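You operate a simulated robot arm through the tools that you are given. There is no shell and no other tool. Be economical: measure what you need, move in short steps, check, and stop when the job is done.

The job below is to be done with a simulated two-armed robot. You get a single attempt, and the scene is never put back.

TASK
On the basin side of the work table, fold the teal towel in half, so that its two short edges meet.

It is judged by the outcome, as a careful person would: the job done as asked, and still so three seconds after it is handed in. It fails if anything else is knocked over, pushed out of place, dropped, spilled or broken. Flat cloth is picked up by pressing the open fingertips on it (5 to 10 N) and closing them slowly along it; thin cloth reads only 2 to 8 mm in the jaws.

THE ROBOT
Two 7-joint arms with two-finger parallel grippers on one trunk, on a base that drives. Base frame: it is fixed to the floor where the robot stands at the start and does not move with it; the origin is under the middle of the robot, x ahead of it, y to its left, z up; the surface under the hand at the start is at about z = 78. Units: cm, degrees, N and s.
The left shoulder is at the start at [6, 18.9, 110.3], the right one opposite. With the tool pointing down near the work surface each hand reaches from about 10 to 66 cm from the robot's upright axis, wherever it stands, measured 20 degrees to its own side. Places, roughly: basin side of the work table [60, 40, 80]; teal towel [50, 10, 80]. Payload 3.43 kg a hand.
Tool frame (each hand has its own): the origin (TCP) lies between the finger pads and is the grasp point; the fingertips stand 3 cm ahead of it; z points along the fingers, y is the line along which they close. The gripper opens to 9.4 cm. The fingers are 2.8 cm wide and 1 cm thick; the gripper's body (5 by 9.6 cm) begins 5.5 cm behind the TCP.
Orientation is that of the tool frame in the base frame, as a unit quaternion [x, y, z, w]. With the fingers straight down and closing along the base's y, the tool's x points along the base's -x, its y along +y and its z along -z.

THE INTERFACE
- The arms move only by the tool send_rows. It takes "left_moves", "right_moves" or both (then of equal length, played together; a hand with none holds still); each is a list of rows, each an object (a shift or turn left out is 0, a gripper value left out holds the last) with "linear": the shift along the tool's x, y, z in mm, a list of three; "angular": the turn, a rotation vector about the tool's x, y, z in degrees, a list of three; "grip": the finger opening in mm, from 0 to 94. In form: [{"linear": [tx, ty, tz], "angular": [ax, ay, az], "grip": grip}, ...]. A call has 1 to 12 rows; each row is the pose to reach, as a shift and turn from the pose commanded when the call began, along the tool's axes at that moment. Rows are played at 5 a second. More than 5 cm and 8.6 degrees between two rows, or a gripper value outside its range, and nothing of the call is played. Where a pose cannot be reached the arm comes as near as it can. A force on the tool above 40 N (or 10 N above the force at the start of the call, whichever is more), or a blocked arm, ends the call early, and 0.2 s more pass. The fingers move at their own pace (about 15.3 cm/s each) and stop on an object; they squeeze with about 23 N. The grip force told is the motor's: it shows also when the fingers shut on nothing. Time passes only in rows, and 0.2 s behind the last, so rows that repeat a pose let the fingers close. It gives the time, the measured TCP pose, the force on the tool (base axes), the opening and the grip force at its end, in the units of the frame above (readings bear some noise), with the torque about the TCP (base axes, N m) and any sound that the robot's microphone picked up, and new pictures: "views" is both (left out), scene, wrist or none (wrist: the cameras of the hands that moved).
- Cameras (640 x 400 px; columns grow to the right, rows downward): "scene" is now at [-0.43, 2.84, 163.77]; the picture's right is [0.47, -0.88, 0.00], its down [-0.79, -0.43, -0.44] and it looks along [0.39, 0.21, -0.90] (base axes); focal length 266 px, centre (320, 200). "left" rides on the left gripper at [7.6, -1.4, -10.2] in its tool frame; the picture's right is [0.18, 0.98, 0.00], its down [-0.75, 0.14, -0.64] and it looks along [-0.63, 0.12, 0.77] (tool axes); focal length 243 px, centre (320, 200). "right" rides on the right gripper at [7.6, 1.4, -10.3] in its tool frame; the picture's right is [-0.18, 0.98, 0.00], its down [-0.75, -0.14, -0.64] and it looks along [-0.63, -0.12, 0.77] (tool axes); focal length 243 px, centre (320, 200). There is no depth. A picture from a camera that has moved, and an enlarged one, comes with that camera's place and axes in the base frame and with its lens.
- move_column(by): slides the trunk up (or, below 0, down) by that many cm; the arms and the scene camera ride with it, the base frame stays. It gives what a move gives, with no picture.
- drive_base(legs): drives the robot by 1 to 6 legs, each [ahead, left, turn to the left] in cm, cm and degrees, along the robot's own axes; the way and the turn of a leg run together, so that a leg with both is an arc; at most 150 cm and 180 degrees a leg. The arms and the cameras ride along, it lands a little off, and it stops where it bumps. It gives what a move gives, and a new picture of the scene camera.
- turn_head(pan, tilt): turns the head with the scene camera to pan (to the left, within 86 degrees either way) and tilt (down, from -29 to 69), counted from straight ahead of the robot. It gives what a move gives, and a new picture of the scene camera.
- inspect(camera, box): a new picture of the part [left, top, right, bottom] of that camera's present view, enlarged. No time passes.
- hand_in(): hands the job in; it is judged then, once.

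Work in short steps. Places have to be worked out from the pictures, the camera data and where the tool is seen: move nearer, look again, correct. Check each grasp and each placing, and mend what went wrong. You have 120 turns and 260 pictures in all, those below and enlarged ones among them. Open the grippers and draw the arms clear of the work before you hand the job in, unless the task says otherwise; then end with one line.

The tools are called after "Request:" as name(argument=value, ...) on one line, values as JSON. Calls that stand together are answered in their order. send_rows: Moves the arms, as the interface text tells. Its arguments: {"type":"object","properties":{"left_moves":{"type":"array"},"right_moves":{"type":"array"},"views":{"type":"string","enum":["both","scene","wrist","none"]}},"required":[]} The other tools are called the same way: move_column (by) slides the trunk up or down; drive_base (legs) drives the base; turn_head (pan, tilt) turns the head that bears the scene camera; inspect (camera, box) takes an enlarged picture of a part of a camera's view; hand_in () hands the job in.

At the start:

```text
t: 0.0
left_tcp_pos: [30.76, 27.48, 102.0]
left_ee_rot: [0.001, 1.0, 0.0, 0.0]
left_ft_force: [0.5, 0.3, 0.7]
left_wrist_torque: [-0.01, 0.01, 0.01]
left_grip_width: 9.39
left_grasp_force: 0.0
right_tcp_pos: [34.19, -6.53, 93.64]
right_ee_rot: [0.0, 1.0, 0.0, 0.0]
right_ft_force: [0.1, -0.5, 0.8]
right_wrist_torque: [-0.02, 0.0, 0.0]
right_grip_width: 9.4
right_grasp_force: 0.0
trunk travel left (down, up): [-77.5, 21.5]
robot x, y, heading: [-0.11, -0.02, 0.1]
head pan, tilt: [28.3, 63.9]
```

scene: 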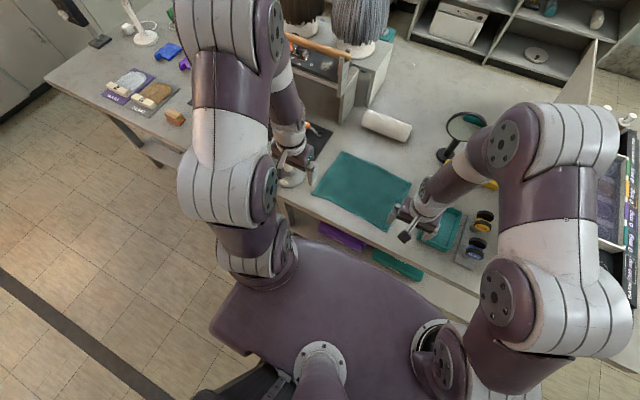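
right: 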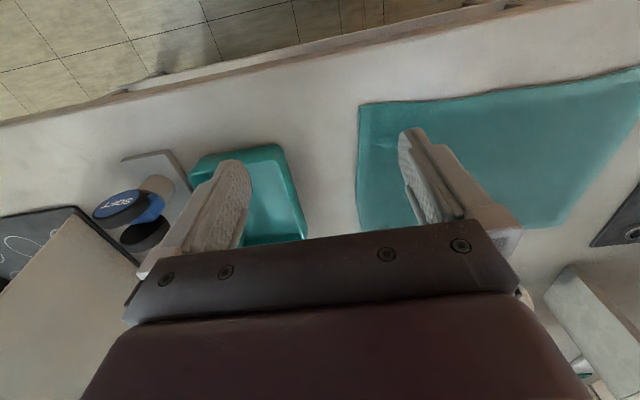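
left: 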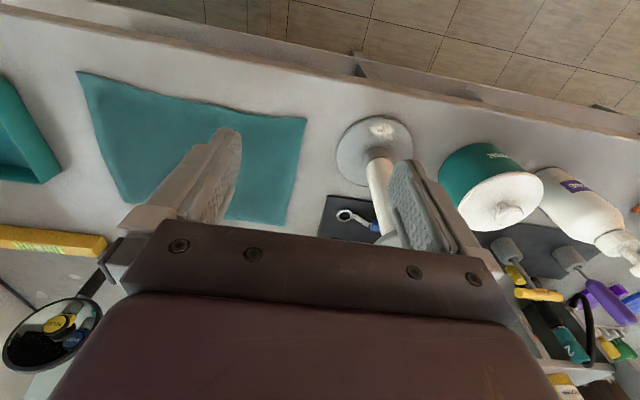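

I'll look more closely at the towel and its surroundings before choosing how to fold it.

Request:
inspect(camera="scene", box=[260, 90, 500, 290])

Request:
inspect(camera="left", box=[0, 0, 640, 400])

Request:
inspect(camera="right", box=[0, 0, 640, 400])

```text
2.00 times, centred on (380, 190) of scene
camera zoom: at [-0.43, 2.84, 163.77], right [0.47, -0.88, 0.0], down [-0.79, -0.43, -0.44], along [0.39, 0.21, -0.9], focal length 532 px, centre (200, 220)
```

zoom: 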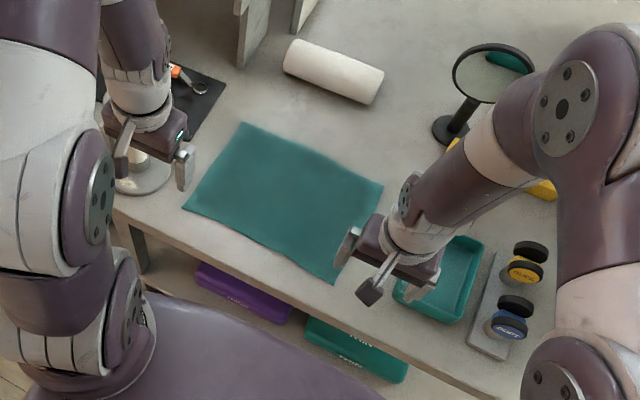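

```text
1.00 times, centred on (320, 200) of left (not enlarged: the box is as wide or as high as the picture)
camera zoom: at [23.29, 26.06, 112.18], right [-0.18, 0.98, 0.0], down [0.75, 0.14, 0.64], along [0.63, 0.12, -0.77], focal length 243 px, centre (320, 200)
```

zoom: 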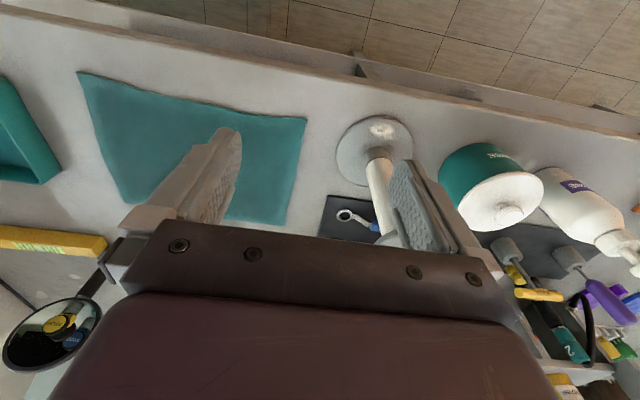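

```text
1.00 times, centred on (320, 200) of right (not enlarged: the box is as wide or as high as the picture)
camera zoom: at [26.6, -5.05, 103.81], right [0.18, 0.98, 0.0], down [0.75, -0.14, 0.64], along [0.63, -0.12, -0.77], focal length 243 px, centre (320, 200)
```

zoom: 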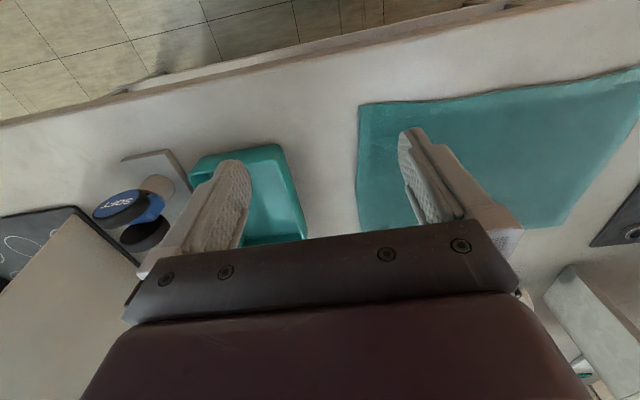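

The towel lies square at x≈37–59, y≈-3 to 26, so its short edges are the left and right ones. I'll take the right edge with both hands, left hand at the far corner and right hand at the near one. First I'm moving the left hand clear of the lamp stand and over the towel.

Request:
send_rows(left_moves=[{"linear": [-30, -30, 0], "grip": 35}, {"linear": [-65, -60, 0]}, {"linear": [-100, -90, 0]}, {"linear": [-135, -120, 0]}, {"linear": [-170, -145, 0]}, {"linear": [-200, -165, 0]}, {"linear": [-230, -180, 0]}, {"linear": [-252, -190, 0]}])

```text
t: 1.8
left_tcp_pos: [56.02, 8.47, 102.05]
left_ee_rot: [0.002, 1.0, 0.0, -0.001]
left_ft_force: [-1.1, 0.3, 0.2]
left_wrist_torque: [-0.03, 0.01, 0.0]
left_grip_width: 3.51
left_grasp_force: 0.1
right_tcp_pos: [34.47, -6.56, 93.65]
right_ee_rot: [0.0, 1.0, 0.0, 0.0]
right_ft_force: [-0.1, 0.1, 0.2]
right_wrist_torque: [-0.01, 0.02, -0.03]
right_grip_width: 9.41
right_grasp_force: 0.0
trunk travel left (down, up): [-77.5, 21.5]
robot x, y, heading: [-0.06, 0.13, 0.3]
head pan, tilt: [28.3, 63.9]
camera scene: at [-0.31, 2.82, 163.77], right [0.47, -0.88, 0.0], down [-0.79, -0.43, -0.44], along [0.39, 0.21, -0.9], focal length 266 px, centre (320, 200)
camera left: at [48.55, 7.01, 112.2], right [-0.18, 0.98, 0.0], down [0.75, 0.14, 0.64], along [0.63, 0.12, -0.77], focal length 243 px, centre (320, 200)
```

scene: 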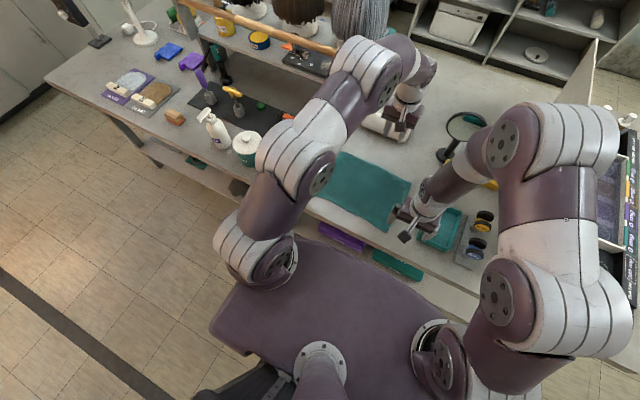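
left: 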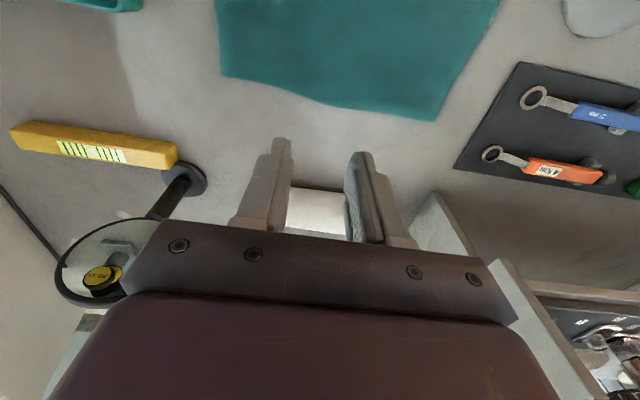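

Both views agree on the corners: far-right (58.6, -3.7) and near-right (36.5, -3). I'm moving both hands to just above that edge, left hand at about x=55.5 and right hand at x=40.

Request:
send_rows(left_moves=[{"linear": [2, -30, 30], "grip": 35}, {"linear": [5, -60, 60]}, {"linear": [5, -89, 90]}, {"linear": [5, -89, 120]}, {"linear": [5, -89, 150]}, {"linear": [5, -89, 160]}], right_moves=[{"linear": [-18, 20, 0], "grip": 35}, {"linear": [-36, 40, 0]}, {"linear": [-55, 62, 0]}, {"linear": [-55, 62, 30]}, {"linear": [-55, 62, 60]}, {"linear": [-55, 62, 76]}])

```text
t: 3.2
left_tcp_pos: [55.59, -0.24, 86.01]
left_ee_rot: [0.001, 1.0, 0.0, 0.0]
left_ft_force: [0.3, -0.7, 0.0]
left_wrist_torque: [-0.03, -0.03, -0.01]
left_grip_width: 3.51
left_grasp_force: 0.1
right_tcp_pos: [39.81, -0.09, 85.81]
right_ee_rot: [-0.001, 1.0, 0.0, 0.001]
right_ft_force: [0.3, 0.4, -1.0]
right_wrist_torque: [0.02, -0.02, -0.01]
right_grip_width: 3.5
right_grasp_force: 0.0
trunk travel left (down, up): [-77.5, 21.5]
robot x, y, heading: [-0.07, 0.17, -0.3]
head pan, tilt: [28.3, 63.9]
camera scene: at [-0.42, 2.82, 163.77], right [0.47, -0.88, 0.0], down [-0.79, -0.43, -0.44], along [0.39, 0.21, -0.9], focal length 266 px, centre (320, 200)
camera right: at [32.08, 1.31, 96.18], right [0.18, 0.98, 0.0], down [0.75, -0.14, 0.64], along [0.63, -0.12, -0.77], focal length 243 px, centre (320, 200)
camera left: at [48.09, -1.68, 96.08], right [-0.18, 0.98, 0.0], down [0.75, 0.14, 0.64], along [0.63, 0.12, -0.77], focal length 243 px, centre (320, 200)
```

scene: 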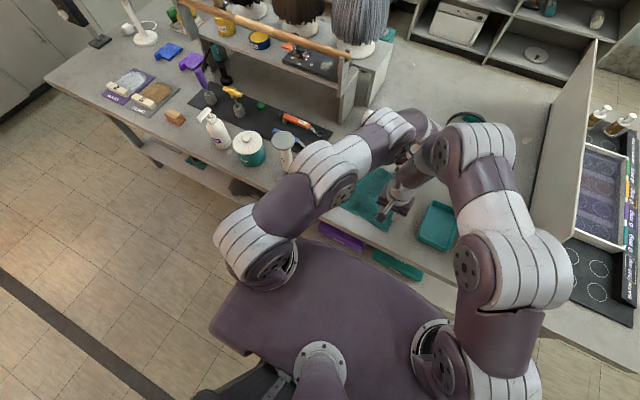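
right: 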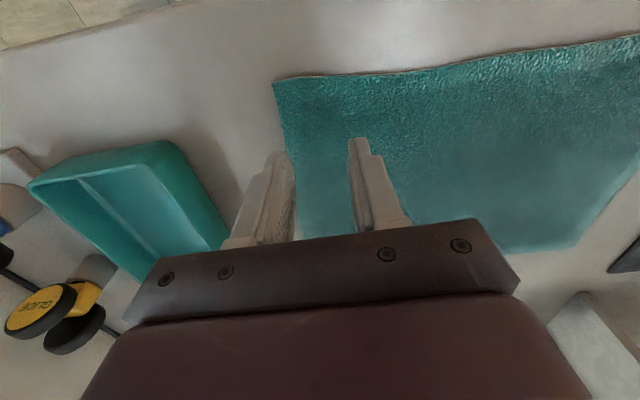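
left: 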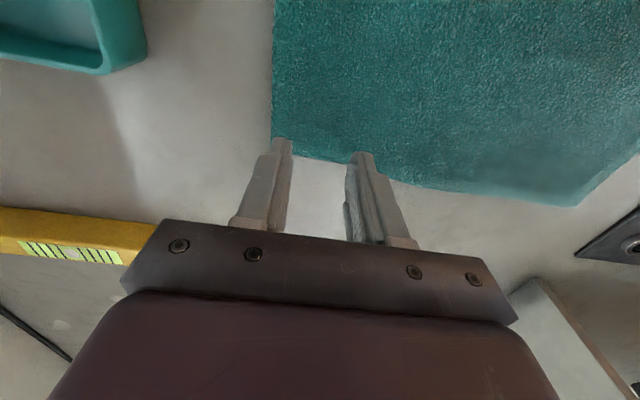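

The near-right corner is at about (36, -2.7) and the far-right at about (57.7, -3.8), with both finger pairs just inside the edge. I'm shifting the left hand 8 mm nearer and lowering both hands towards contact.

Request:
send_rows(left_moves=[{"linear": [8, -3, 20]}, {"linear": [8, -3, 35]}, {"linear": [8, -3, 42]}, {"linear": [8, -3, 45]}], right_moves=[{"linear": [0, 5, 20]}, {"linear": [0, 5, 33]}, {"linear": [0, 5, 40]}, {"linear": [0, 5, 43]}], views="wrist")

```text
t: 4.2
left_tcp_pos: [54.99, -0.62, 81.53]
left_ee_rot: [-0.002, 1.0, -0.001, 0.0]
left_ft_force: [0.3, 0.9, 0.8]
left_wrist_torque: [0.0, 0.04, 0.01]
left_grip_width: 3.53
left_grasp_force: 0.0
right_tcp_pos: [39.92, 0.22, 81.59]
right_ee_rot: [0.001, 1.0, -0.001, -0.001]
right_ft_force: [0.2, -0.1, -0.3]
right_wrist_torque: [0.01, -0.01, 0.01]
right_grip_width: 3.49
right_grasp_force: 0.0
trunk travel left (down, up): [-77.5, 21.5]
robot x, y, heading: [-0.57, -0.17, 0.0]
head pan, tilt: [28.3, 63.9]
camera right: at [32.18, 1.72, 91.83], right [0.18, 0.98, 0.0], down [0.75, -0.14, 0.64], along [0.63, -0.12, -0.77], focal length 243 px, centre (320, 200)
camera left: at [47.3, -2.07, 91.64], right [-0.19, 0.98, 0.0], down [0.75, 0.14, 0.64], along [0.63, 0.12, -0.77], focal length 243 px, centre (320, 200)
```

right: 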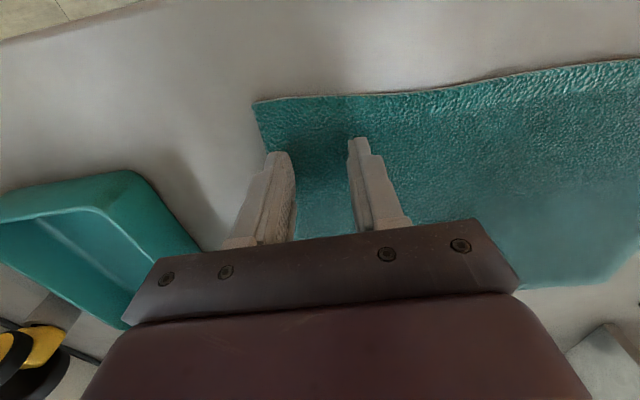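
left: 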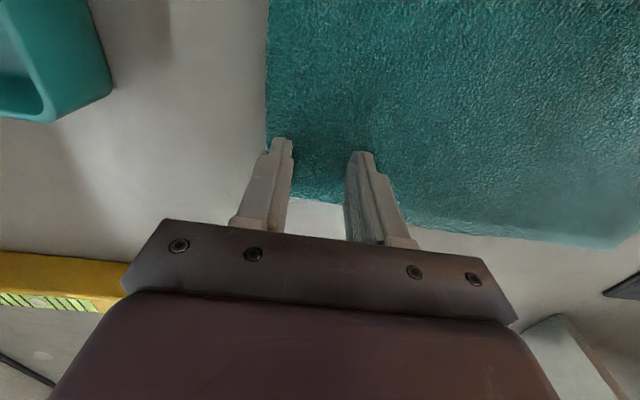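

The fingertips are almost touching, and the outer fingers sit right on the edge. I'll shift both hands slightly inward, then press down in small steps.

Request:
send_rows(left_moves=[{"linear": [0, 5, 0]}, {"linear": [0, 5, 3]}, {"linear": [0, 5, 5]}, {"linear": [0, 5, 5]}], right_moves=[{"linear": [0, 7, 0]}, {"linear": [0, 7, 3]}, {"linear": [0, 7, 5]}, {"linear": [0, 7, 5]}], views="none")

```text
t: 5.2
left_tcp_pos: [54.77, -0.23, 81.25]
left_ee_rot: [-0.001, 1.0, -0.001, 0.003]
left_ft_force: [4.1, -1.1, 32.8]
left_wrist_torque: [-0.1, -0.07, -0.01]
left_grip_width: 3.47
left_grasp_force: 0.0
right_tcp_pos: [39.93, 0.82, 81.36]
right_ee_rot: [0.005, 1.0, 0.0, 0.002]
right_ft_force: [1.7, 0.4, 1.9]
right_wrist_torque: [-0.02, -0.04, -0.04]
right_grip_width: 3.52
right_grasp_force: 0.0
trunk travel left (down, up): [-77.5, 21.5]
robot x, y, heading: [-0.16, -0.02, -0.6]
head pan, tilt: [28.3, 63.9]
```

The left hand is pressing too hard at 33 N, and the right hand is only just touching. I'll ease the left up 3 mm.

Request:
send_rows(left_moves=[{"linear": [0, 0, -3]}, {"linear": [0, 0, -3]}], right_moves=[{"linear": [0, 0, 0]}, {"linear": [0, 0, 0]}], views="none")

```text
t: 5.8
left_tcp_pos: [54.53, 0.13, 81.37]
left_ee_rot: [-0.001, 1.0, 0.001, -0.001]
left_ft_force: [1.8, -2.3, 13.5]
left_wrist_torque: [-0.11, -0.04, 0.01]
left_grip_width: 3.48
left_grasp_force: 0.0
right_tcp_pos: [39.79, 0.76, 81.22]
right_ee_rot: [0.002, 1.0, 0.001, 0.003]
right_ft_force: [2.4, -2.7, 11.6]
right_wrist_torque: [-0.11, -0.04, 0.01]
right_grip_width: 3.48
right_grasp_force: 0.1
trunk travel left (down, up): [-77.5, 21.5]
robot x, y, heading: [0.07, 0.1, 0.0]
head pan, tilt: [28.3, 63.9]
```

Both hands now press at about 12 N. I'm easing off slightly and closing the fingers slowly.

Request:
send_rows(left_moves=[{"linear": [0, 0, -0.7], "grip": 32}, {"linear": [0, 0, -0.7], "grip": 28}, {"linear": [0, 0, -0.7], "grip": 24}, {"linear": [0, 0, -0.7], "grip": 20}, {"linear": [0, 0, -0.7], "grip": 16}, {"linear": [0, 0, -0.7], "grip": 12}, {"linear": [0, 0, -0.7], "grip": 8}, {"linear": [0, 0, -0.7], "grip": 4}, {"linear": [0, 0, -0.7], "grip": 0}, {"linear": [0, 0, -0.7], "grip": 0}, {"linear": [0, 0, -0.7], "grip": 0}], right_moves=[{"linear": [0, 0, -0.4], "grip": 32}, {"linear": [0, 0, -0.4], "grip": 28}, {"linear": [0, 0, -0.4], "grip": 24}, {"linear": [0, 0, -0.4], "grip": 20}, {"linear": [0, 0, -0.4], "grip": 16}, {"linear": [0, 0, -0.4], "grip": 12}, {"linear": [0, 0, -0.4], "grip": 8}, {"linear": [0, 0, -0.4], "grip": 4}, {"linear": [0, 0, -0.4], "grip": 0}, {"linear": [0, 0, -0.4], "grip": 0}, {"linear": [0, 0, -0.4], "grip": 0}], views="wrist")

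```text
t: 8.2
left_tcp_pos: [54.75, -0.1, 81.44]
left_ee_rot: [-0.001, 1.0, 0.0, 0.001]
left_ft_force: [-1.2, 0.5, 0.6]
left_wrist_torque: [0.02, 0.07, 0.02]
left_grip_width: 0.78
left_grasp_force: 23.0
right_tcp_pos: [39.75, 0.81, 81.13]
right_ee_rot: [0.0, 1.0, 0.001, 0.001]
right_ft_force: [4.6, -0.9, 23.1]
right_wrist_torque: [-0.09, -0.17, 0.0]
right_grip_width: 0.42
right_grasp_force: 23.3
trunk travel left (down, up): [-77.5, 21.5]
robot x, y, heading: [0.07, -0.09, -0.2]
head pan, tilt: [28.3, 63.9]
camera right: at [32.06, 2.32, 91.47], right [0.19, 0.98, 0.0], down [0.75, -0.14, 0.64], along [0.63, -0.12, -0.77], focal length 243 px, centre (320, 200)
camera left: at [47.21, -1.44, 91.6], right [-0.19, 0.98, 0.0], down [0.75, 0.14, 0.64], along [0.63, 0.12, -0.77], focal length 243 px, centre (320, 200)
```

right: 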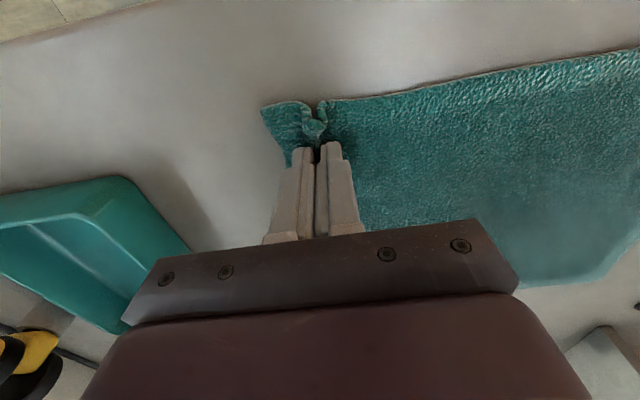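
left: 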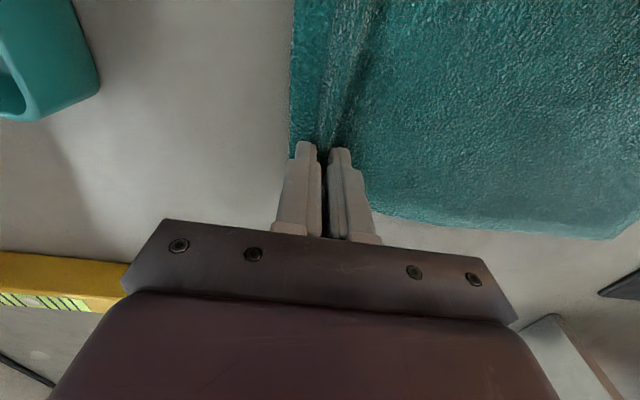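

Both hands hold cloth (8 and 4 mm), but the pinch is 3 cm inside the edge, so the flap would be turned back after the fold. I'll release and grip again nearer the edge.

Request:
send_rows(left_moves=[{"grip": 10}, {"grip": 22}, {"grip": 34}, {"linear": [0, 0, -15], "grip": 34}, {"linear": [0, 0, -30], "grip": 24}, {"linear": [0, 0, -30], "grip": 24}], right_moves=[{"grip": 10}, {"grip": 22}, {"grip": 34}, {"linear": [0, 0, -15], "grip": 34}, {"linear": [0, 0, -30], "grip": 24}, {"linear": [0, 0, -30], "grip": 24}], views="wrist")

```text
t: 9.6
left_tcp_pos: [54.84, -0.12, 84.46]
left_ee_rot: [0.001, 1.0, 0.0, 0.0]
left_ft_force: [0.3, 0.5, 0.1]
left_wrist_torque: [0.03, 0.0, 0.04]
left_grip_width: 2.43
left_grasp_force: 0.0
right_tcp_pos: [39.68, 0.96, 84.26]
right_ee_rot: [-0.001, 1.0, -0.001, -0.002]
right_ft_force: [0.9, -0.9, 0.4]
right_wrist_torque: [-0.01, -0.05, -0.02]
right_grip_width: 2.39
right_grasp_force: 0.1
trunk travel left (down, up): [-77.5, 21.5]
robot x, y, heading: [-0.08, 0.25, -0.1]
head pan, tilt: [28.3, 63.9]
camera right: at [32.09, 2.51, 94.41], right [0.18, 0.98, 0.0], down [0.76, -0.14, 0.64], along [0.63, -0.12, -0.77], focal length 243 px, centre (320, 200)
camera left: at [47.28, -1.53, 94.49], right [-0.18, 0.98, 0.0], down [0.75, 0.14, 0.64], along [0.63, 0.12, -0.77], focal length 243 px, centre (320, 200)
```

right: 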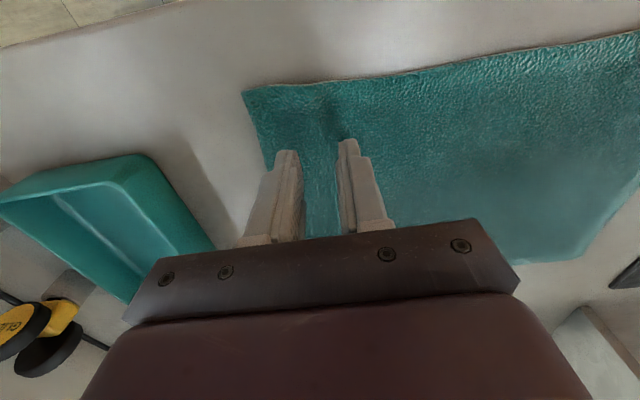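
left: 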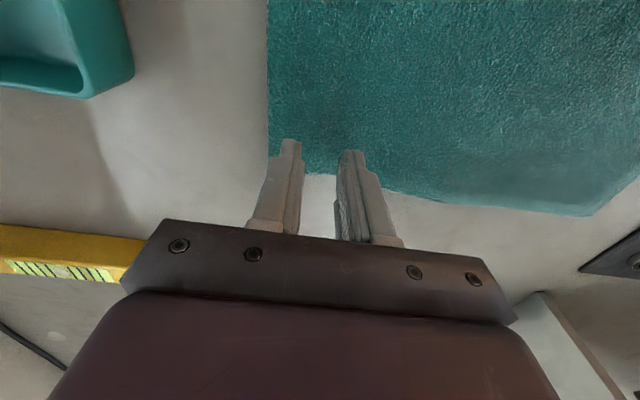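

The towel relaxed flat again, with its edge at y≈-3.5 under both hands. I'm moving the fingers outward so the outer finger rests just on the edge.

Request:
send_rows(left_moves=[{"linear": [0, -16, 0], "grip": 24}, {"linear": [0, -16, 14]}, {"linear": [0, -16, 24]}, {"linear": [0, -16, 24]}], right_moves=[{"linear": [0, -24, 0], "grip": 24}, {"linear": [0, -24, 14]}, {"linear": [0, -24, 24]}, {"linear": [0, -24, 24]}], views="wrist")

```text
t: 10.6
left_tcp_pos: [54.71, -1.94, 81.96]
left_ee_rot: [0.0, 1.0, 0.0, 0.0]
left_ft_force: [0.2, -0.1, 0.3]
left_wrist_torque: [-0.02, -0.03, -0.02]
left_grip_width: 2.4
left_grasp_force: 0.0
right_tcp_pos: [39.77, -1.63, 81.95]
right_ee_rot: [0.0, 1.0, 0.0, 0.0]
right_ft_force: [0.5, -0.2, -1.7]
right_wrist_torque: [0.01, 0.01, -0.01]
right_grip_width: 2.37
right_grasp_force: 0.0
trunk travel left (down, up): [-77.5, 21.5]
robot x, y, heading: [0.4, 0.09, 0.0]
head pan, tilt: [28.3, 63.9]
camera right: at [32.01, -0.12, 92.21], right [0.18, 0.98, 0.0], down [0.75, -0.14, 0.64], along [0.63, -0.12, -0.77], focal length 243 px, centre (320, 200)
camera left: at [47.28, -3.28, 92.09], right [-0.18, 0.98, 0.0], down [0.75, 0.14, 0.64], along [0.63, 0.12, -0.77], focal length 243 px, centre (320, 200)
```

right: 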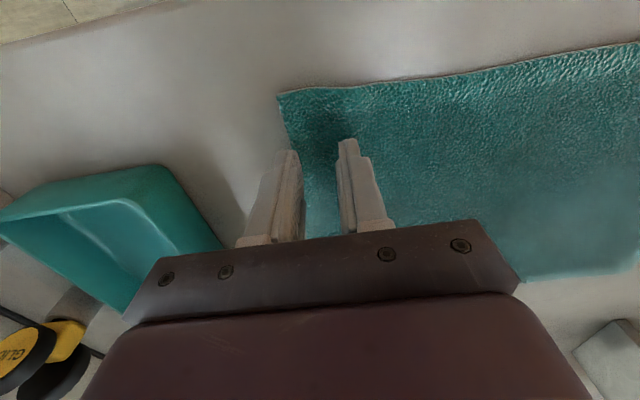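
left: 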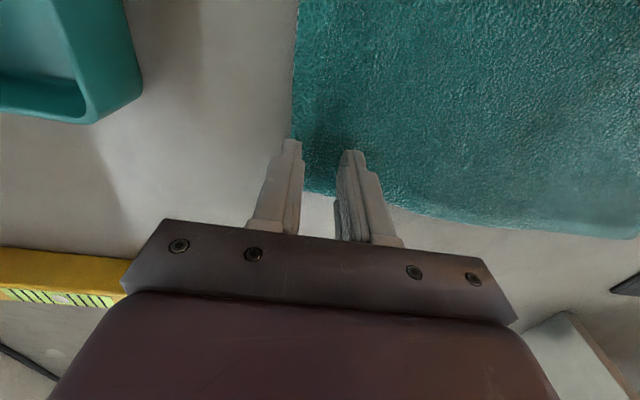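

Each outer fingertip covers about 4 mm of the edge. I'll shift inward 3 mm and press.

Request:
send_rows(left_moves=[{"linear": [0, 4, 2]}, {"linear": [0, 4, 5]}, {"linear": [0, 4, 6]}, {"linear": [0, 4, 6]}], right_moves=[{"linear": [0, 3, 2]}, {"linear": [0, 3, 5]}, {"linear": [0, 3, 7]}, {"linear": [0, 3, 7]}], views="none")

```text
t: 11.6
left_tcp_pos: [54.69, -1.55, 81.54]
left_ee_rot: [0.0, 1.0, 0.001, 0.0]
left_ft_force: [-0.5, -0.6, 1.1]
left_wrist_torque: [0.03, -0.01, -0.01]
left_grip_width: 2.41
left_grasp_force: 0.0
right_tcp_pos: [39.75, -1.23, 81.33]
right_ee_rot: [0.001, 1.0, 0.0, 0.001]
right_ft_force: [-0.8, -1.8, 17.2]
right_wrist_torque: [-0.12, 0.01, 0.03]
right_grip_width: 2.39
right_grasp_force: 0.0
trunk travel left (down, up): [-77.5, 21.5]
robot x, y, heading: [0.21, -0.14, -0.1]
head pan, tilt: [28.3, 63.9]
```

The right hand presses at 17 N and the left barely touches. I'm lowering the left 2 mm and easing the right up 0.7 mm.

Request:
send_rows(left_moves=[{"linear": [0, 0, 1]}, {"linear": [0, 0, 2]}, {"linear": [0, 0, 2]}], right_moves=[{"linear": [0, 0, -0.7]}, {"linear": [0, 0, -0.7]}, {"linear": [0, 0, -0.7]}], views="none")

```text
t: 12.4
left_tcp_pos: [54.65, -1.48, 81.27]
left_ee_rot: [0.001, 1.0, 0.0, 0.002]
left_ft_force: [-0.9, 0.1, 9.8]
left_wrist_torque: [0.0, 0.02, 0.02]
left_grip_width: 2.43
left_grasp_force: 0.1
right_tcp_pos: [39.65, -1.32, 81.36]
right_ee_rot: [0.001, 1.0, 0.0, 0.001]
right_ft_force: [1.9, 1.4, 12.2]
right_wrist_torque: [0.06, -0.06, -0.01]
right_grip_width: 2.38
right_grasp_force: 0.0
trunk travel left (down, up): [-77.5, 21.5]
robot x, y, heading: [0.12, 0.25, -0.1]
head pan, tilt: [28.3, 63.9]
```

The pressure is good on both hands, so I'm closing slowly.

Request:
send_rows(left_moves=[{"grip": 22}, {"grip": 19}, {"grip": 16}, {"grip": 13}, {"grip": 10}, {"grip": 7}, {"grip": 4}, {"grip": 1}, {"grip": 0}, {"grip": 0}], right_moves=[{"grip": 22}, {"grip": 19}, {"grip": 16}, {"grip": 13}, {"grip": 10}, {"grip": 7}, {"grip": 4}, {"grip": 1}, {"grip": 0}, {"grip": 0}], views="wrist")

```text
t: 14.6
left_tcp_pos: [54.67, -1.52, 81.29]
left_ee_rot: [0.001, 1.0, 0.0, 0.001]
left_ft_force: [-0.6, 0.0, 13.7]
left_wrist_torque: [0.02, 0.02, 0.02]
left_grip_width: 0.39
left_grasp_force: 23.0
right_tcp_pos: [39.55, -1.32, 81.18]
right_ee_rot: [-0.001, 1.0, 0.0, 0.001]
right_ft_force: [1.1, -0.5, 11.9]
right_wrist_torque: [0.01, -0.01, 0.06]
right_grip_width: 0.4
right_grasp_force: 23.0
trunk travel left (down, up): [-77.5, 21.5]
robot x, y, heading: [0.17, -0.11, -0.1]
head pan, tilt: [28.3, 63.9]
camera right: at [31.92, 0.19, 91.49], right [0.18, 0.98, 0.0], down [0.75, -0.14, 0.64], along [0.63, -0.12, -0.77], focal length 243 px, centre (320, 200)
camera left: at [47.05, -2.9, 91.43], right [-0.18, 0.98, 0.0], down [0.75, 0.14, 0.64], along [0.63, 0.12, -0.77], focal length 243 px, centre (320, 200)
```

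right: 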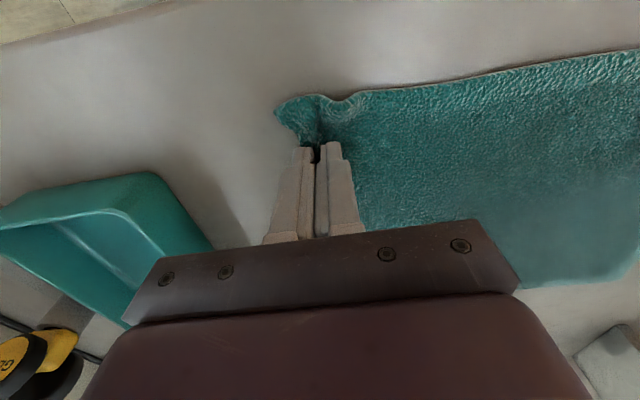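
left: 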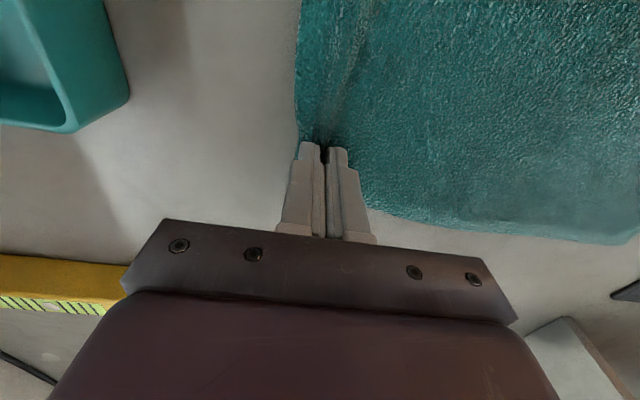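

Both hands hold 4 mm of cloth very near the edge. I'm lifting 5 cm and a little inward to check the grips.

Request:
send_rows(left_moves=[{"linear": [0, 2, -20]}, {"linear": [0, 8, -35]}, {"linear": [0, 15, -50]}], right_moves=[{"linear": [0, 2, -20]}, {"linear": [0, 8, -35]}, {"linear": [0, 15, -50]}])

```text
t: 15.4
left_tcp_pos: [54.67, 0.15, 86.3]
left_ee_rot: [-0.001, 1.0, 0.001, -0.001]
left_ft_force: [-0.3, 0.6, 0.4]
left_wrist_torque: [-0.01, 0.04, 0.0]
left_grip_width: 0.35
left_grasp_force: 22.4
right_tcp_pos: [39.64, 0.36, 86.33]
right_ee_rot: [0.0, 1.0, 0.0, 0.0]
right_ft_force: [0.7, -0.3, 0.2]
right_wrist_torque: [-0.02, 0.0, -0.01]
right_grip_width: 0.42
right_grasp_force: 22.8
trunk travel left (down, up): [-77.5, 21.5]
robot x, y, heading: [-0.25, 0.06, 0.1]
head pan, tilt: [28.3, 63.9]
camera scene: at [-0.44, 2.87, 163.75], right [0.47, -0.88, 0.0], down [-0.79, -0.43, -0.44], along [0.39, 0.21, -0.9], focal length 266 px, centre (320, 200)
camera right: at [32.0, 1.77, 96.51], right [0.18, 0.98, 0.0], down [0.75, -0.14, 0.64], along [0.63, -0.12, -0.77], focal length 243 px, centre (320, 200)
camera left: at [47.28, -1.34, 96.45], right [-0.18, 0.98, 0.0], down [0.75, 0.14, 0.64], along [0.63, 0.12, -0.77], focal length 243 px, centre (320, 200)
```

scene: 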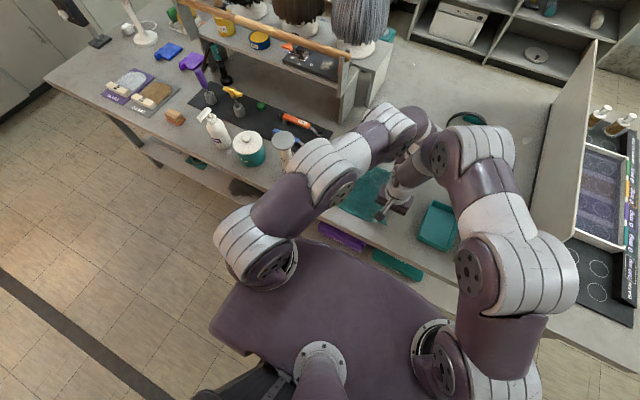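
right: 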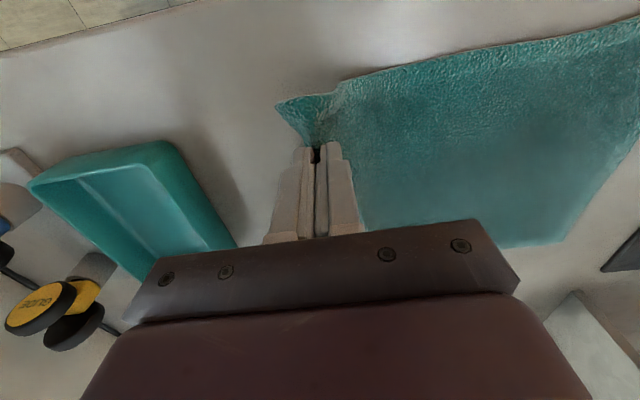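
left: 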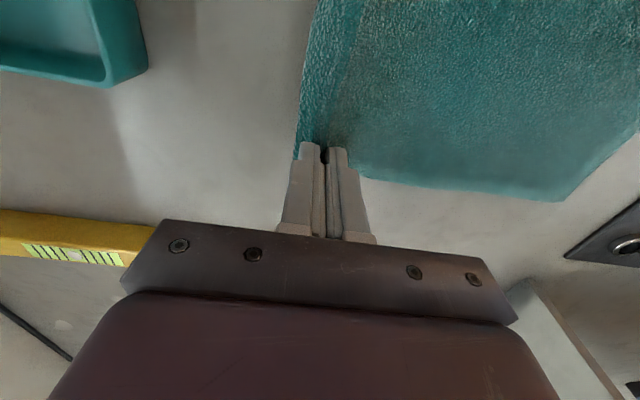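

The cloth is held well by both hands. I'm carrying it up along an arc to above the middle of the towel.

Request:
send_rows(left_moves=[{"linear": [0, 15, -22]}, {"linear": [0, 35, -38]}, {"linear": [0, 60, -50]}, {"linear": [0, 85, -57]}, {"linear": [0, 112, -60]}, {"linear": [0, 112, -60]}], right_moves=[{"linear": [0, 15, -22]}, {"linear": [0, 35, -38]}, {"linear": [0, 60, -50]}, {"linear": [0, 85, -57]}, {"linear": [0, 112, -60]}, {"linear": [0, 112, -60]}])

```text
t: 16.8
left_tcp_pos: [54.92, 11.45, 92.36]
left_ee_rot: [0.0, 1.0, 0.0, -0.001]
left_ft_force: [0.0, 0.0, 0.2]
left_wrist_torque: [-0.01, 0.01, -0.01]
left_grip_width: 0.38
left_grasp_force: 23.1
right_tcp_pos: [39.97, 11.54, 92.28]
right_ee_rot: [0.0, 1.0, 0.0, 0.0]
right_ft_force: [-0.8, 0.3, -0.5]
right_wrist_torque: [-0.01, -0.02, 0.0]
right_grip_width: 0.43
right_grasp_force: 22.9
trunk travel left (down, up): [-77.5, 21.5]
robot x, y, heading: [-0.1, -0.07, -0.0]
head pan, tilt: [28.3, 63.9]
camera scene: at [-0.42, 2.71, 163.77], right [0.47, -0.88, 0.0], down [-0.79, -0.43, -0.44], along [0.39, 0.21, -0.9], focal length 266 px, centre (320, 200)
camera right: at [32.25, 13.04, 102.5], right [0.18, 0.98, 0.0], down [0.75, -0.14, 0.64], along [0.63, -0.12, -0.77], focal length 243 px, centre (320, 200)
camera left: at [47.36, 10.01, 102.5], right [-0.18, 0.98, 0.0], down [0.75, 0.14, 0.64], along [0.63, 0.12, -0.77], focal length 243 px, centre (320, 200)
```

scene: 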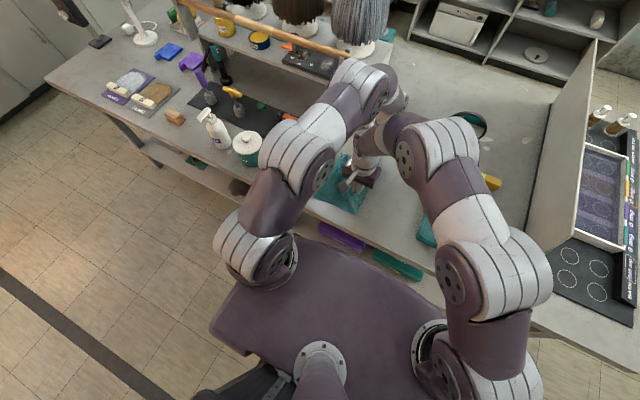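
right: 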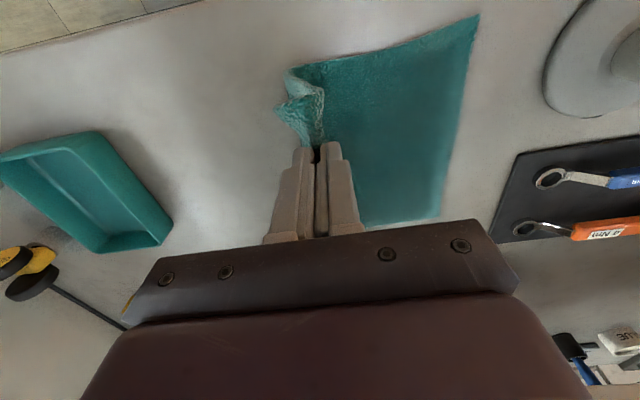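
left: 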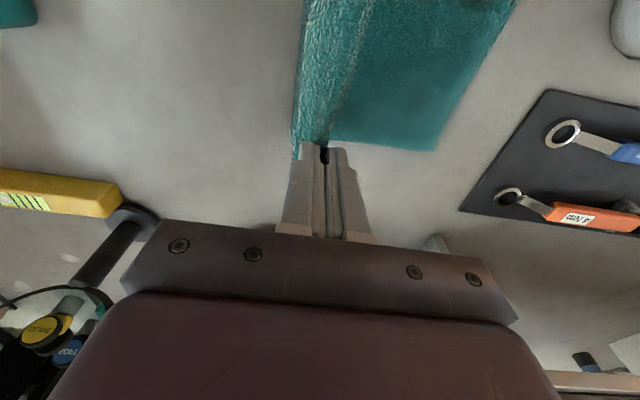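

The stationary left edge hasn't moved and lies at y≈25. I'm carrying the held edge down towards y≈23.7, staying above the lower layer.

Request:
send_rows(left_moves=[{"linear": [0, 25, 3]}, {"linear": [0, 50, 10]}, {"linear": [0, 75, 22]}, {"linear": [0, 95, 36]}, {"linear": [0, 112, 50]}, {"linear": [0, 122, 65]}, {"linear": [0, 122, 65]}], right_moves=[{"linear": [0, 25, 3]}, {"linear": [0, 50, 10]}, {"linear": [0, 75, 22]}, {"linear": [0, 95, 36]}, {"linear": [0, 112, 50]}, {"linear": [0, 122, 65]}, {"linear": [0, 122, 65]}])

```text
t: 18.4
left_tcp_pos: [54.85, 23.52, 85.71]
left_ee_rot: [0.0, 1.0, 0.0, 0.0]
left_ft_force: [-0.8, -0.5, -0.1]
left_wrist_torque: [-0.04, 0.04, 0.01]
left_grip_width: 0.37
left_grasp_force: 23.0
right_tcp_pos: [39.94, 23.69, 86.01]
right_ee_rot: [0.0, 1.0, 0.0, 0.0]
right_ft_force: [0.1, 0.3, -0.9]
right_wrist_torque: [0.01, -0.03, 0.0]
right_grip_width: 0.4
right_grasp_force: 22.9
trunk travel left (down, up): [-77.5, 21.5]
robot x, y, heading: [0.2, 0.11, -0.0]
head pan, tilt: [28.3, 63.9]
camera scene: at [-0.47, 2.79, 163.77], right [0.47, -0.88, 0.0], down [-0.79, -0.43, -0.44], along [0.39, 0.21, -0.9], focal length 266 px, centre (320, 200)
camera right: at [32.18, 25.17, 96.14], right [0.18, 0.98, 0.0], down [0.75, -0.14, 0.64], along [0.63, -0.12, -0.77], focal length 243 px, centre (320, 200)
camera left: at [47.34, 22.11, 95.79], right [-0.18, 0.98, 0.0], down [0.75, 0.14, 0.64], along [0.63, 0.12, -0.77], focal length 243 px, centre (320, 200)
```

scene: 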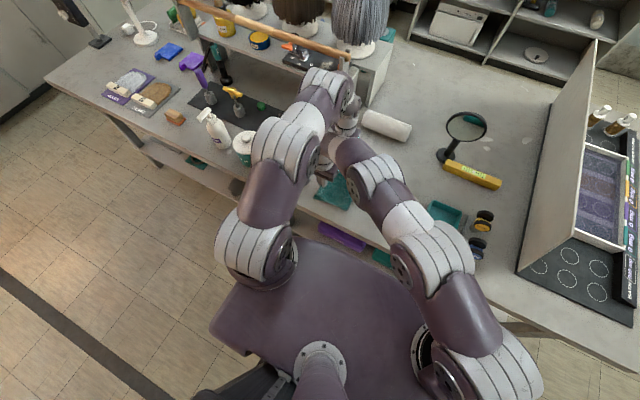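
right: 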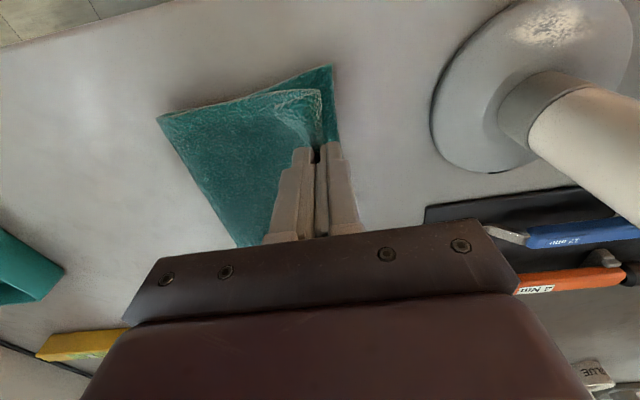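
left: 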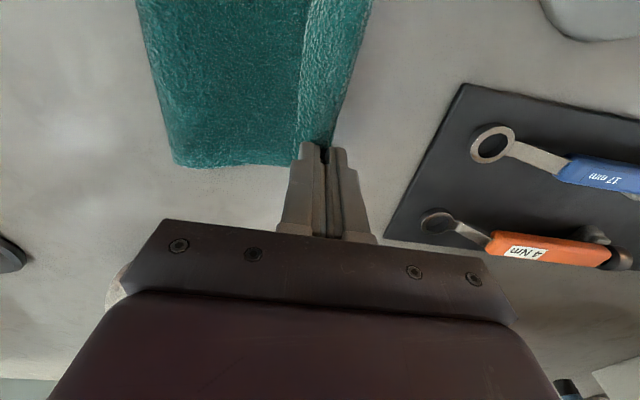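

The lower layer's near corner is at y≈25.2, just beyond the held edge. I'm lowering both hands further towards the surface.

Request:
send_rows(left_moves=[{"linear": [0, 3, 12]}, {"linear": [0, 6, 24]}, {"linear": [0, 6, 34]}, {"linear": [0, 6, 34]}], right_moves=[{"linear": [0, 3, 12]}, {"linear": [0, 6, 24]}, {"linear": [0, 6, 36]}, {"linear": [0, 6, 36]}], views="wrist")

```text
t: 19.4
left_tcp_pos: [54.9, 24.06, 82.28]
left_ee_rot: [0.0, 1.0, 0.0, 0.0]
left_ft_force: [-0.3, -0.6, 1.3]
left_wrist_torque: [0.01, -0.01, 0.02]
left_grip_width: 0.35
left_grasp_force: 23.3
right_tcp_pos: [39.91, 24.32, 82.27]
right_ee_rot: [0.0, 1.0, 0.0, 0.0]
right_ft_force: [0.7, -0.4, 0.2]
right_wrist_torque: [0.0, -0.01, -0.01]
right_grip_width: 0.41
right_grasp_force: 22.8
trunk travel left (down, up): [-77.5, 21.5]
robot x, y, heading: [0.16, 0.36, -0.3]
head pan, tilt: [28.3, 63.9]
camera right: at [32.27, 25.77, 92.51], right [0.18, 0.98, 0.0], down [0.75, -0.14, 0.64], along [0.63, -0.12, -0.77], focal length 243 px, centre (320, 200)
camera left: at [47.28, 22.63, 92.42], right [-0.18, 0.98, 0.0], down [0.75, 0.14, 0.64], along [0.63, 0.12, -0.77], focal length 243 px, centre (320, 200)
```

right: 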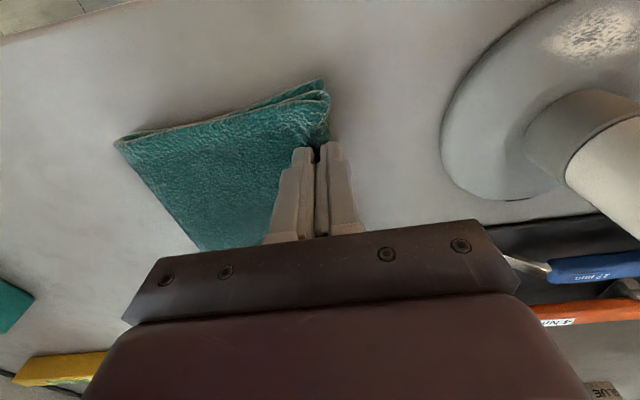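
left: 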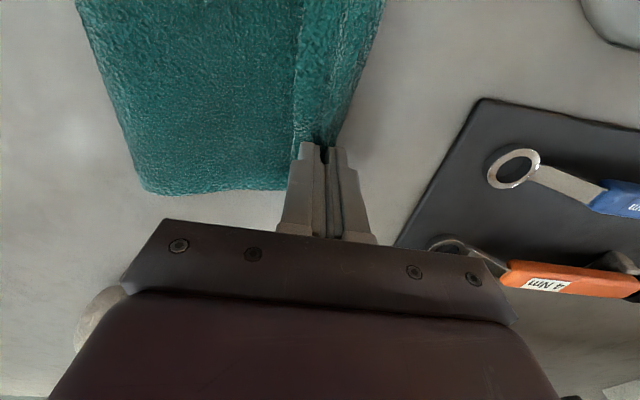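

The layers look nearly aligned. I'm opening the fingers slowly, only slightly, then raising the hands straight up.

Request:
send_rows(left_moves=[{"linear": [0, -2, 2], "grip": 5}, {"linear": [0, -2, 2], "grip": 10}, {"linear": [0, -2, 2], "grip": 16}, {"linear": [0, -2, 2], "grip": 20}, {"linear": [0, -2, -10], "grip": 22}, {"linear": [0, -2, -30], "grip": 22}, {"linear": [0, -2, -60]}, {"linear": [0, -2, -90]}], right_moves=[{"linear": [0, -2, 2], "grip": 5}, {"linear": [0, -2, 2], "grip": 10}, {"linear": [0, -2, 2], "grip": 16}, {"linear": [0, -2, 2], "grip": 20}, {"linear": [0, -2, -10], "grip": 22}, {"linear": [0, -2, -30], "grip": 22}, {"linear": [0, -2, -60]}, {"linear": [0, -2, -90]}])

```text
t: 21.2
left_tcp_pos: [54.78, 23.9, 91.58]
left_ee_rot: [0.0, 1.0, -0.001, 0.0]
left_ft_force: [0.3, -0.6, 0.5]
left_wrist_torque: [0.02, 0.0, -0.03]
left_grip_width: 2.19
left_grasp_force: 0.0
right_tcp_pos: [39.75, 24.04, 91.21]
right_ee_rot: [0.0, 1.0, 0.0, 0.0]
right_ft_force: [0.4, 0.1, 0.2]
right_wrist_torque: [-0.03, 0.01, -0.01]
right_grip_width: 2.19
right_grasp_force: 0.1
trunk travel left (down, up): [-77.5, 21.5]
robot x, y, heading: [0.21, 0.16, -0.2]
head pan, tilt: [28.3, 63.9]
camera scene: at [-0.57, 2.77, 163.76], right [0.47, -0.88, 0.0], down [-0.79, -0.43, -0.44], along [0.39, 0.21, -0.9], focal length 266 px, centre (320, 200)
camera right: at [32.05, 25.58, 101.37], right [0.18, 0.98, 0.0], down [0.75, -0.14, 0.64], along [0.63, -0.12, -0.77], focal length 243 px, centre (320, 200)
camera left: at [47.16, 22.48, 101.62], right [-0.18, 0.98, 0.0], down [0.75, 0.14, 0.64], along [0.63, 0.12, -0.77], focal length 243 px, centre (320, 200)
```

scene: 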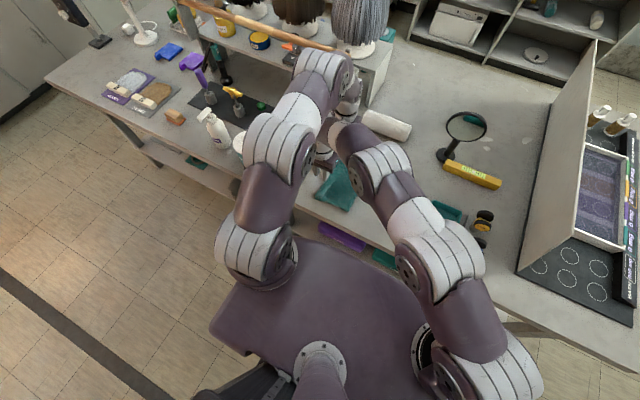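
right: 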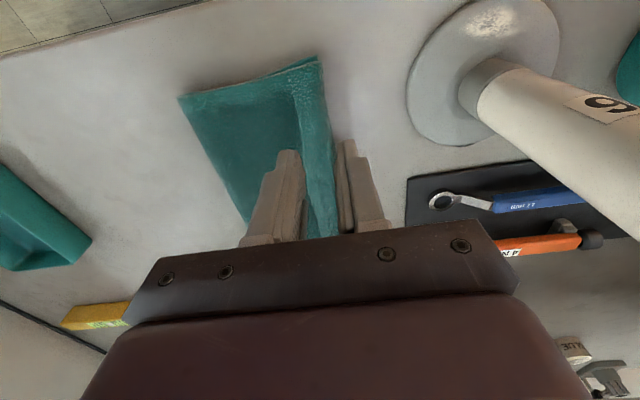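
left: 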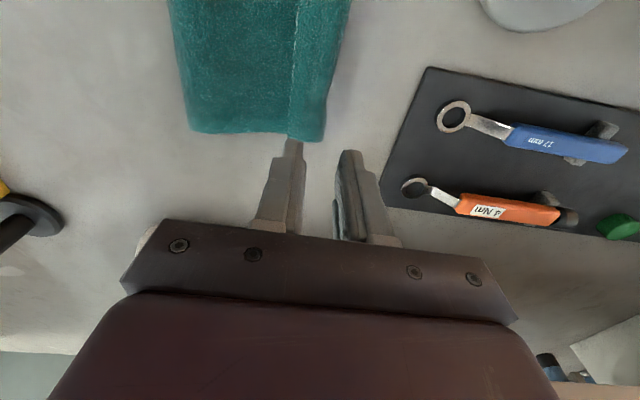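

The body lies well, but about 3 cm of the edge is folded back on top. Its raw edge is at y≈22 and its crease at y≈24.9. I'll catch the raw edge with slightly tilted fingers so I can turn the flap out.

Request:
send_rows(left_moves=[{"linear": [0, -10, 0], "angular": [5, 0, 0], "grip": 20}, {"linear": [0, -10.5, 40], "angular": [5, 0, 0]}, {"linear": [0, -10.5, 75], "angular": [5, 0, 0]}, {"linear": [0, -10.5, 88], "angular": [5, 0, 0]}, {"linear": [0, -10.5, 88], "angular": [5, 0, 0]}], right_moves=[{"linear": [0, -7, 0], "angular": [5, 0, 0], "grip": 20}, {"linear": [0, -7, 40], "angular": [5, 0, 0]}, {"linear": [0, -7, 75], "angular": [5, 0, 0]}, {"linear": [0, -7, 85], "angular": [5, 0, 0]}, {"linear": [0, -7, 85], "angular": [5, 0, 0]}], views="wrist")

```text
t: 22.4
left_tcp_pos: [54.77, 22.99, 82.57]
left_ee_rot: [-0.001, 0.999, -0.044, 0.0]
left_ft_force: [-0.1, -0.1, 0.0]
left_wrist_torque: [0.0, 0.01, 0.0]
left_grip_width: 2.01
left_grasp_force: 0.0
right_tcp_pos: [39.45, 23.28, 82.67]
right_ee_rot: [0.0, 0.999, -0.044, 0.0]
right_ft_force: [-0.5, 0.5, 0.6]
right_wrist_torque: [0.0, 0.0, -0.02]
right_grip_width: 2.01
right_grasp_force: 0.2
right hand out of reach, approached as far as the arm can: row 1, 2, 3, 4, 5
trunk travel left (down, up): [-77.5, 21.5]
robot x, y, heading: [0.04, 0.28, 0.1]
head pan, tilt: [28.3, 63.9]
camera right: at [31.86, 25.6, 92.62], right [0.18, 0.98, -0.09], down [0.75, -0.08, 0.65], along [0.63, -0.18, -0.75], focal length 243 px, centre (320, 200)
camera left: at [47.3, 22.35, 92.82], right [-0.18, 0.98, -0.09], down [0.75, 0.2, 0.63], along [0.63, 0.05, -0.77], focal length 243 px, centre (320, 200)
```

right: 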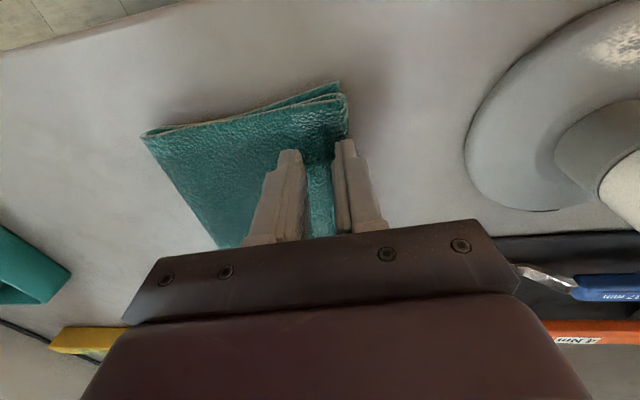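
left: 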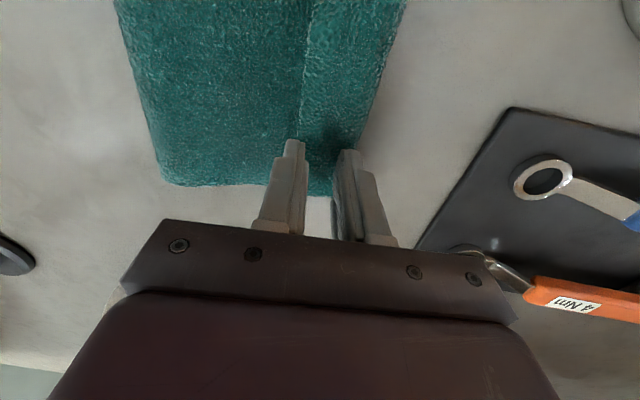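

The right-hand fingers sit just outside the raw edge and the left-hand fingers are on the flap. I'm lowering gently to light contact.

Request:
send_rows(left_moves=[{"linear": [0, -2, 2]}, {"linear": [0, -2, 4]}, {"linear": [0, -2, 6]}, {"linear": [0, -2, 7]}], right_moves=[{"linear": [0, -2, 2]}, {"linear": [0, -2, 4]}, {"linear": [0, -2, 6]}, {"linear": [0, -2, 7]}], views="none")

```text
t: 23.4
left_tcp_pos: [54.61, 22.47, 82.02]
left_ee_rot: [0.0, 0.999, -0.043, 0.001]
left_ft_force: [1.0, 1.7, 6.9]
left_wrist_torque: [0.1, 0.01, 0.03]
left_grip_width: 1.99
left_grasp_force: 0.1
right_tcp_pos: [39.55, 23.01, 82.1]
right_ee_rot: [0.0, 0.999, -0.044, 0.001]
right_ft_force: [0.5, 0.4, 2.7]
right_wrist_torque: [0.02, -0.02, 0.01]
right_grip_width: 2.03
right_grasp_force: 0.5
trunk travel left (down, up): [-77.5, 21.5]
robot x, y, heading: [-0.19, 0.27, 0.0]
head pan, tilt: [28.3, 63.9]
```

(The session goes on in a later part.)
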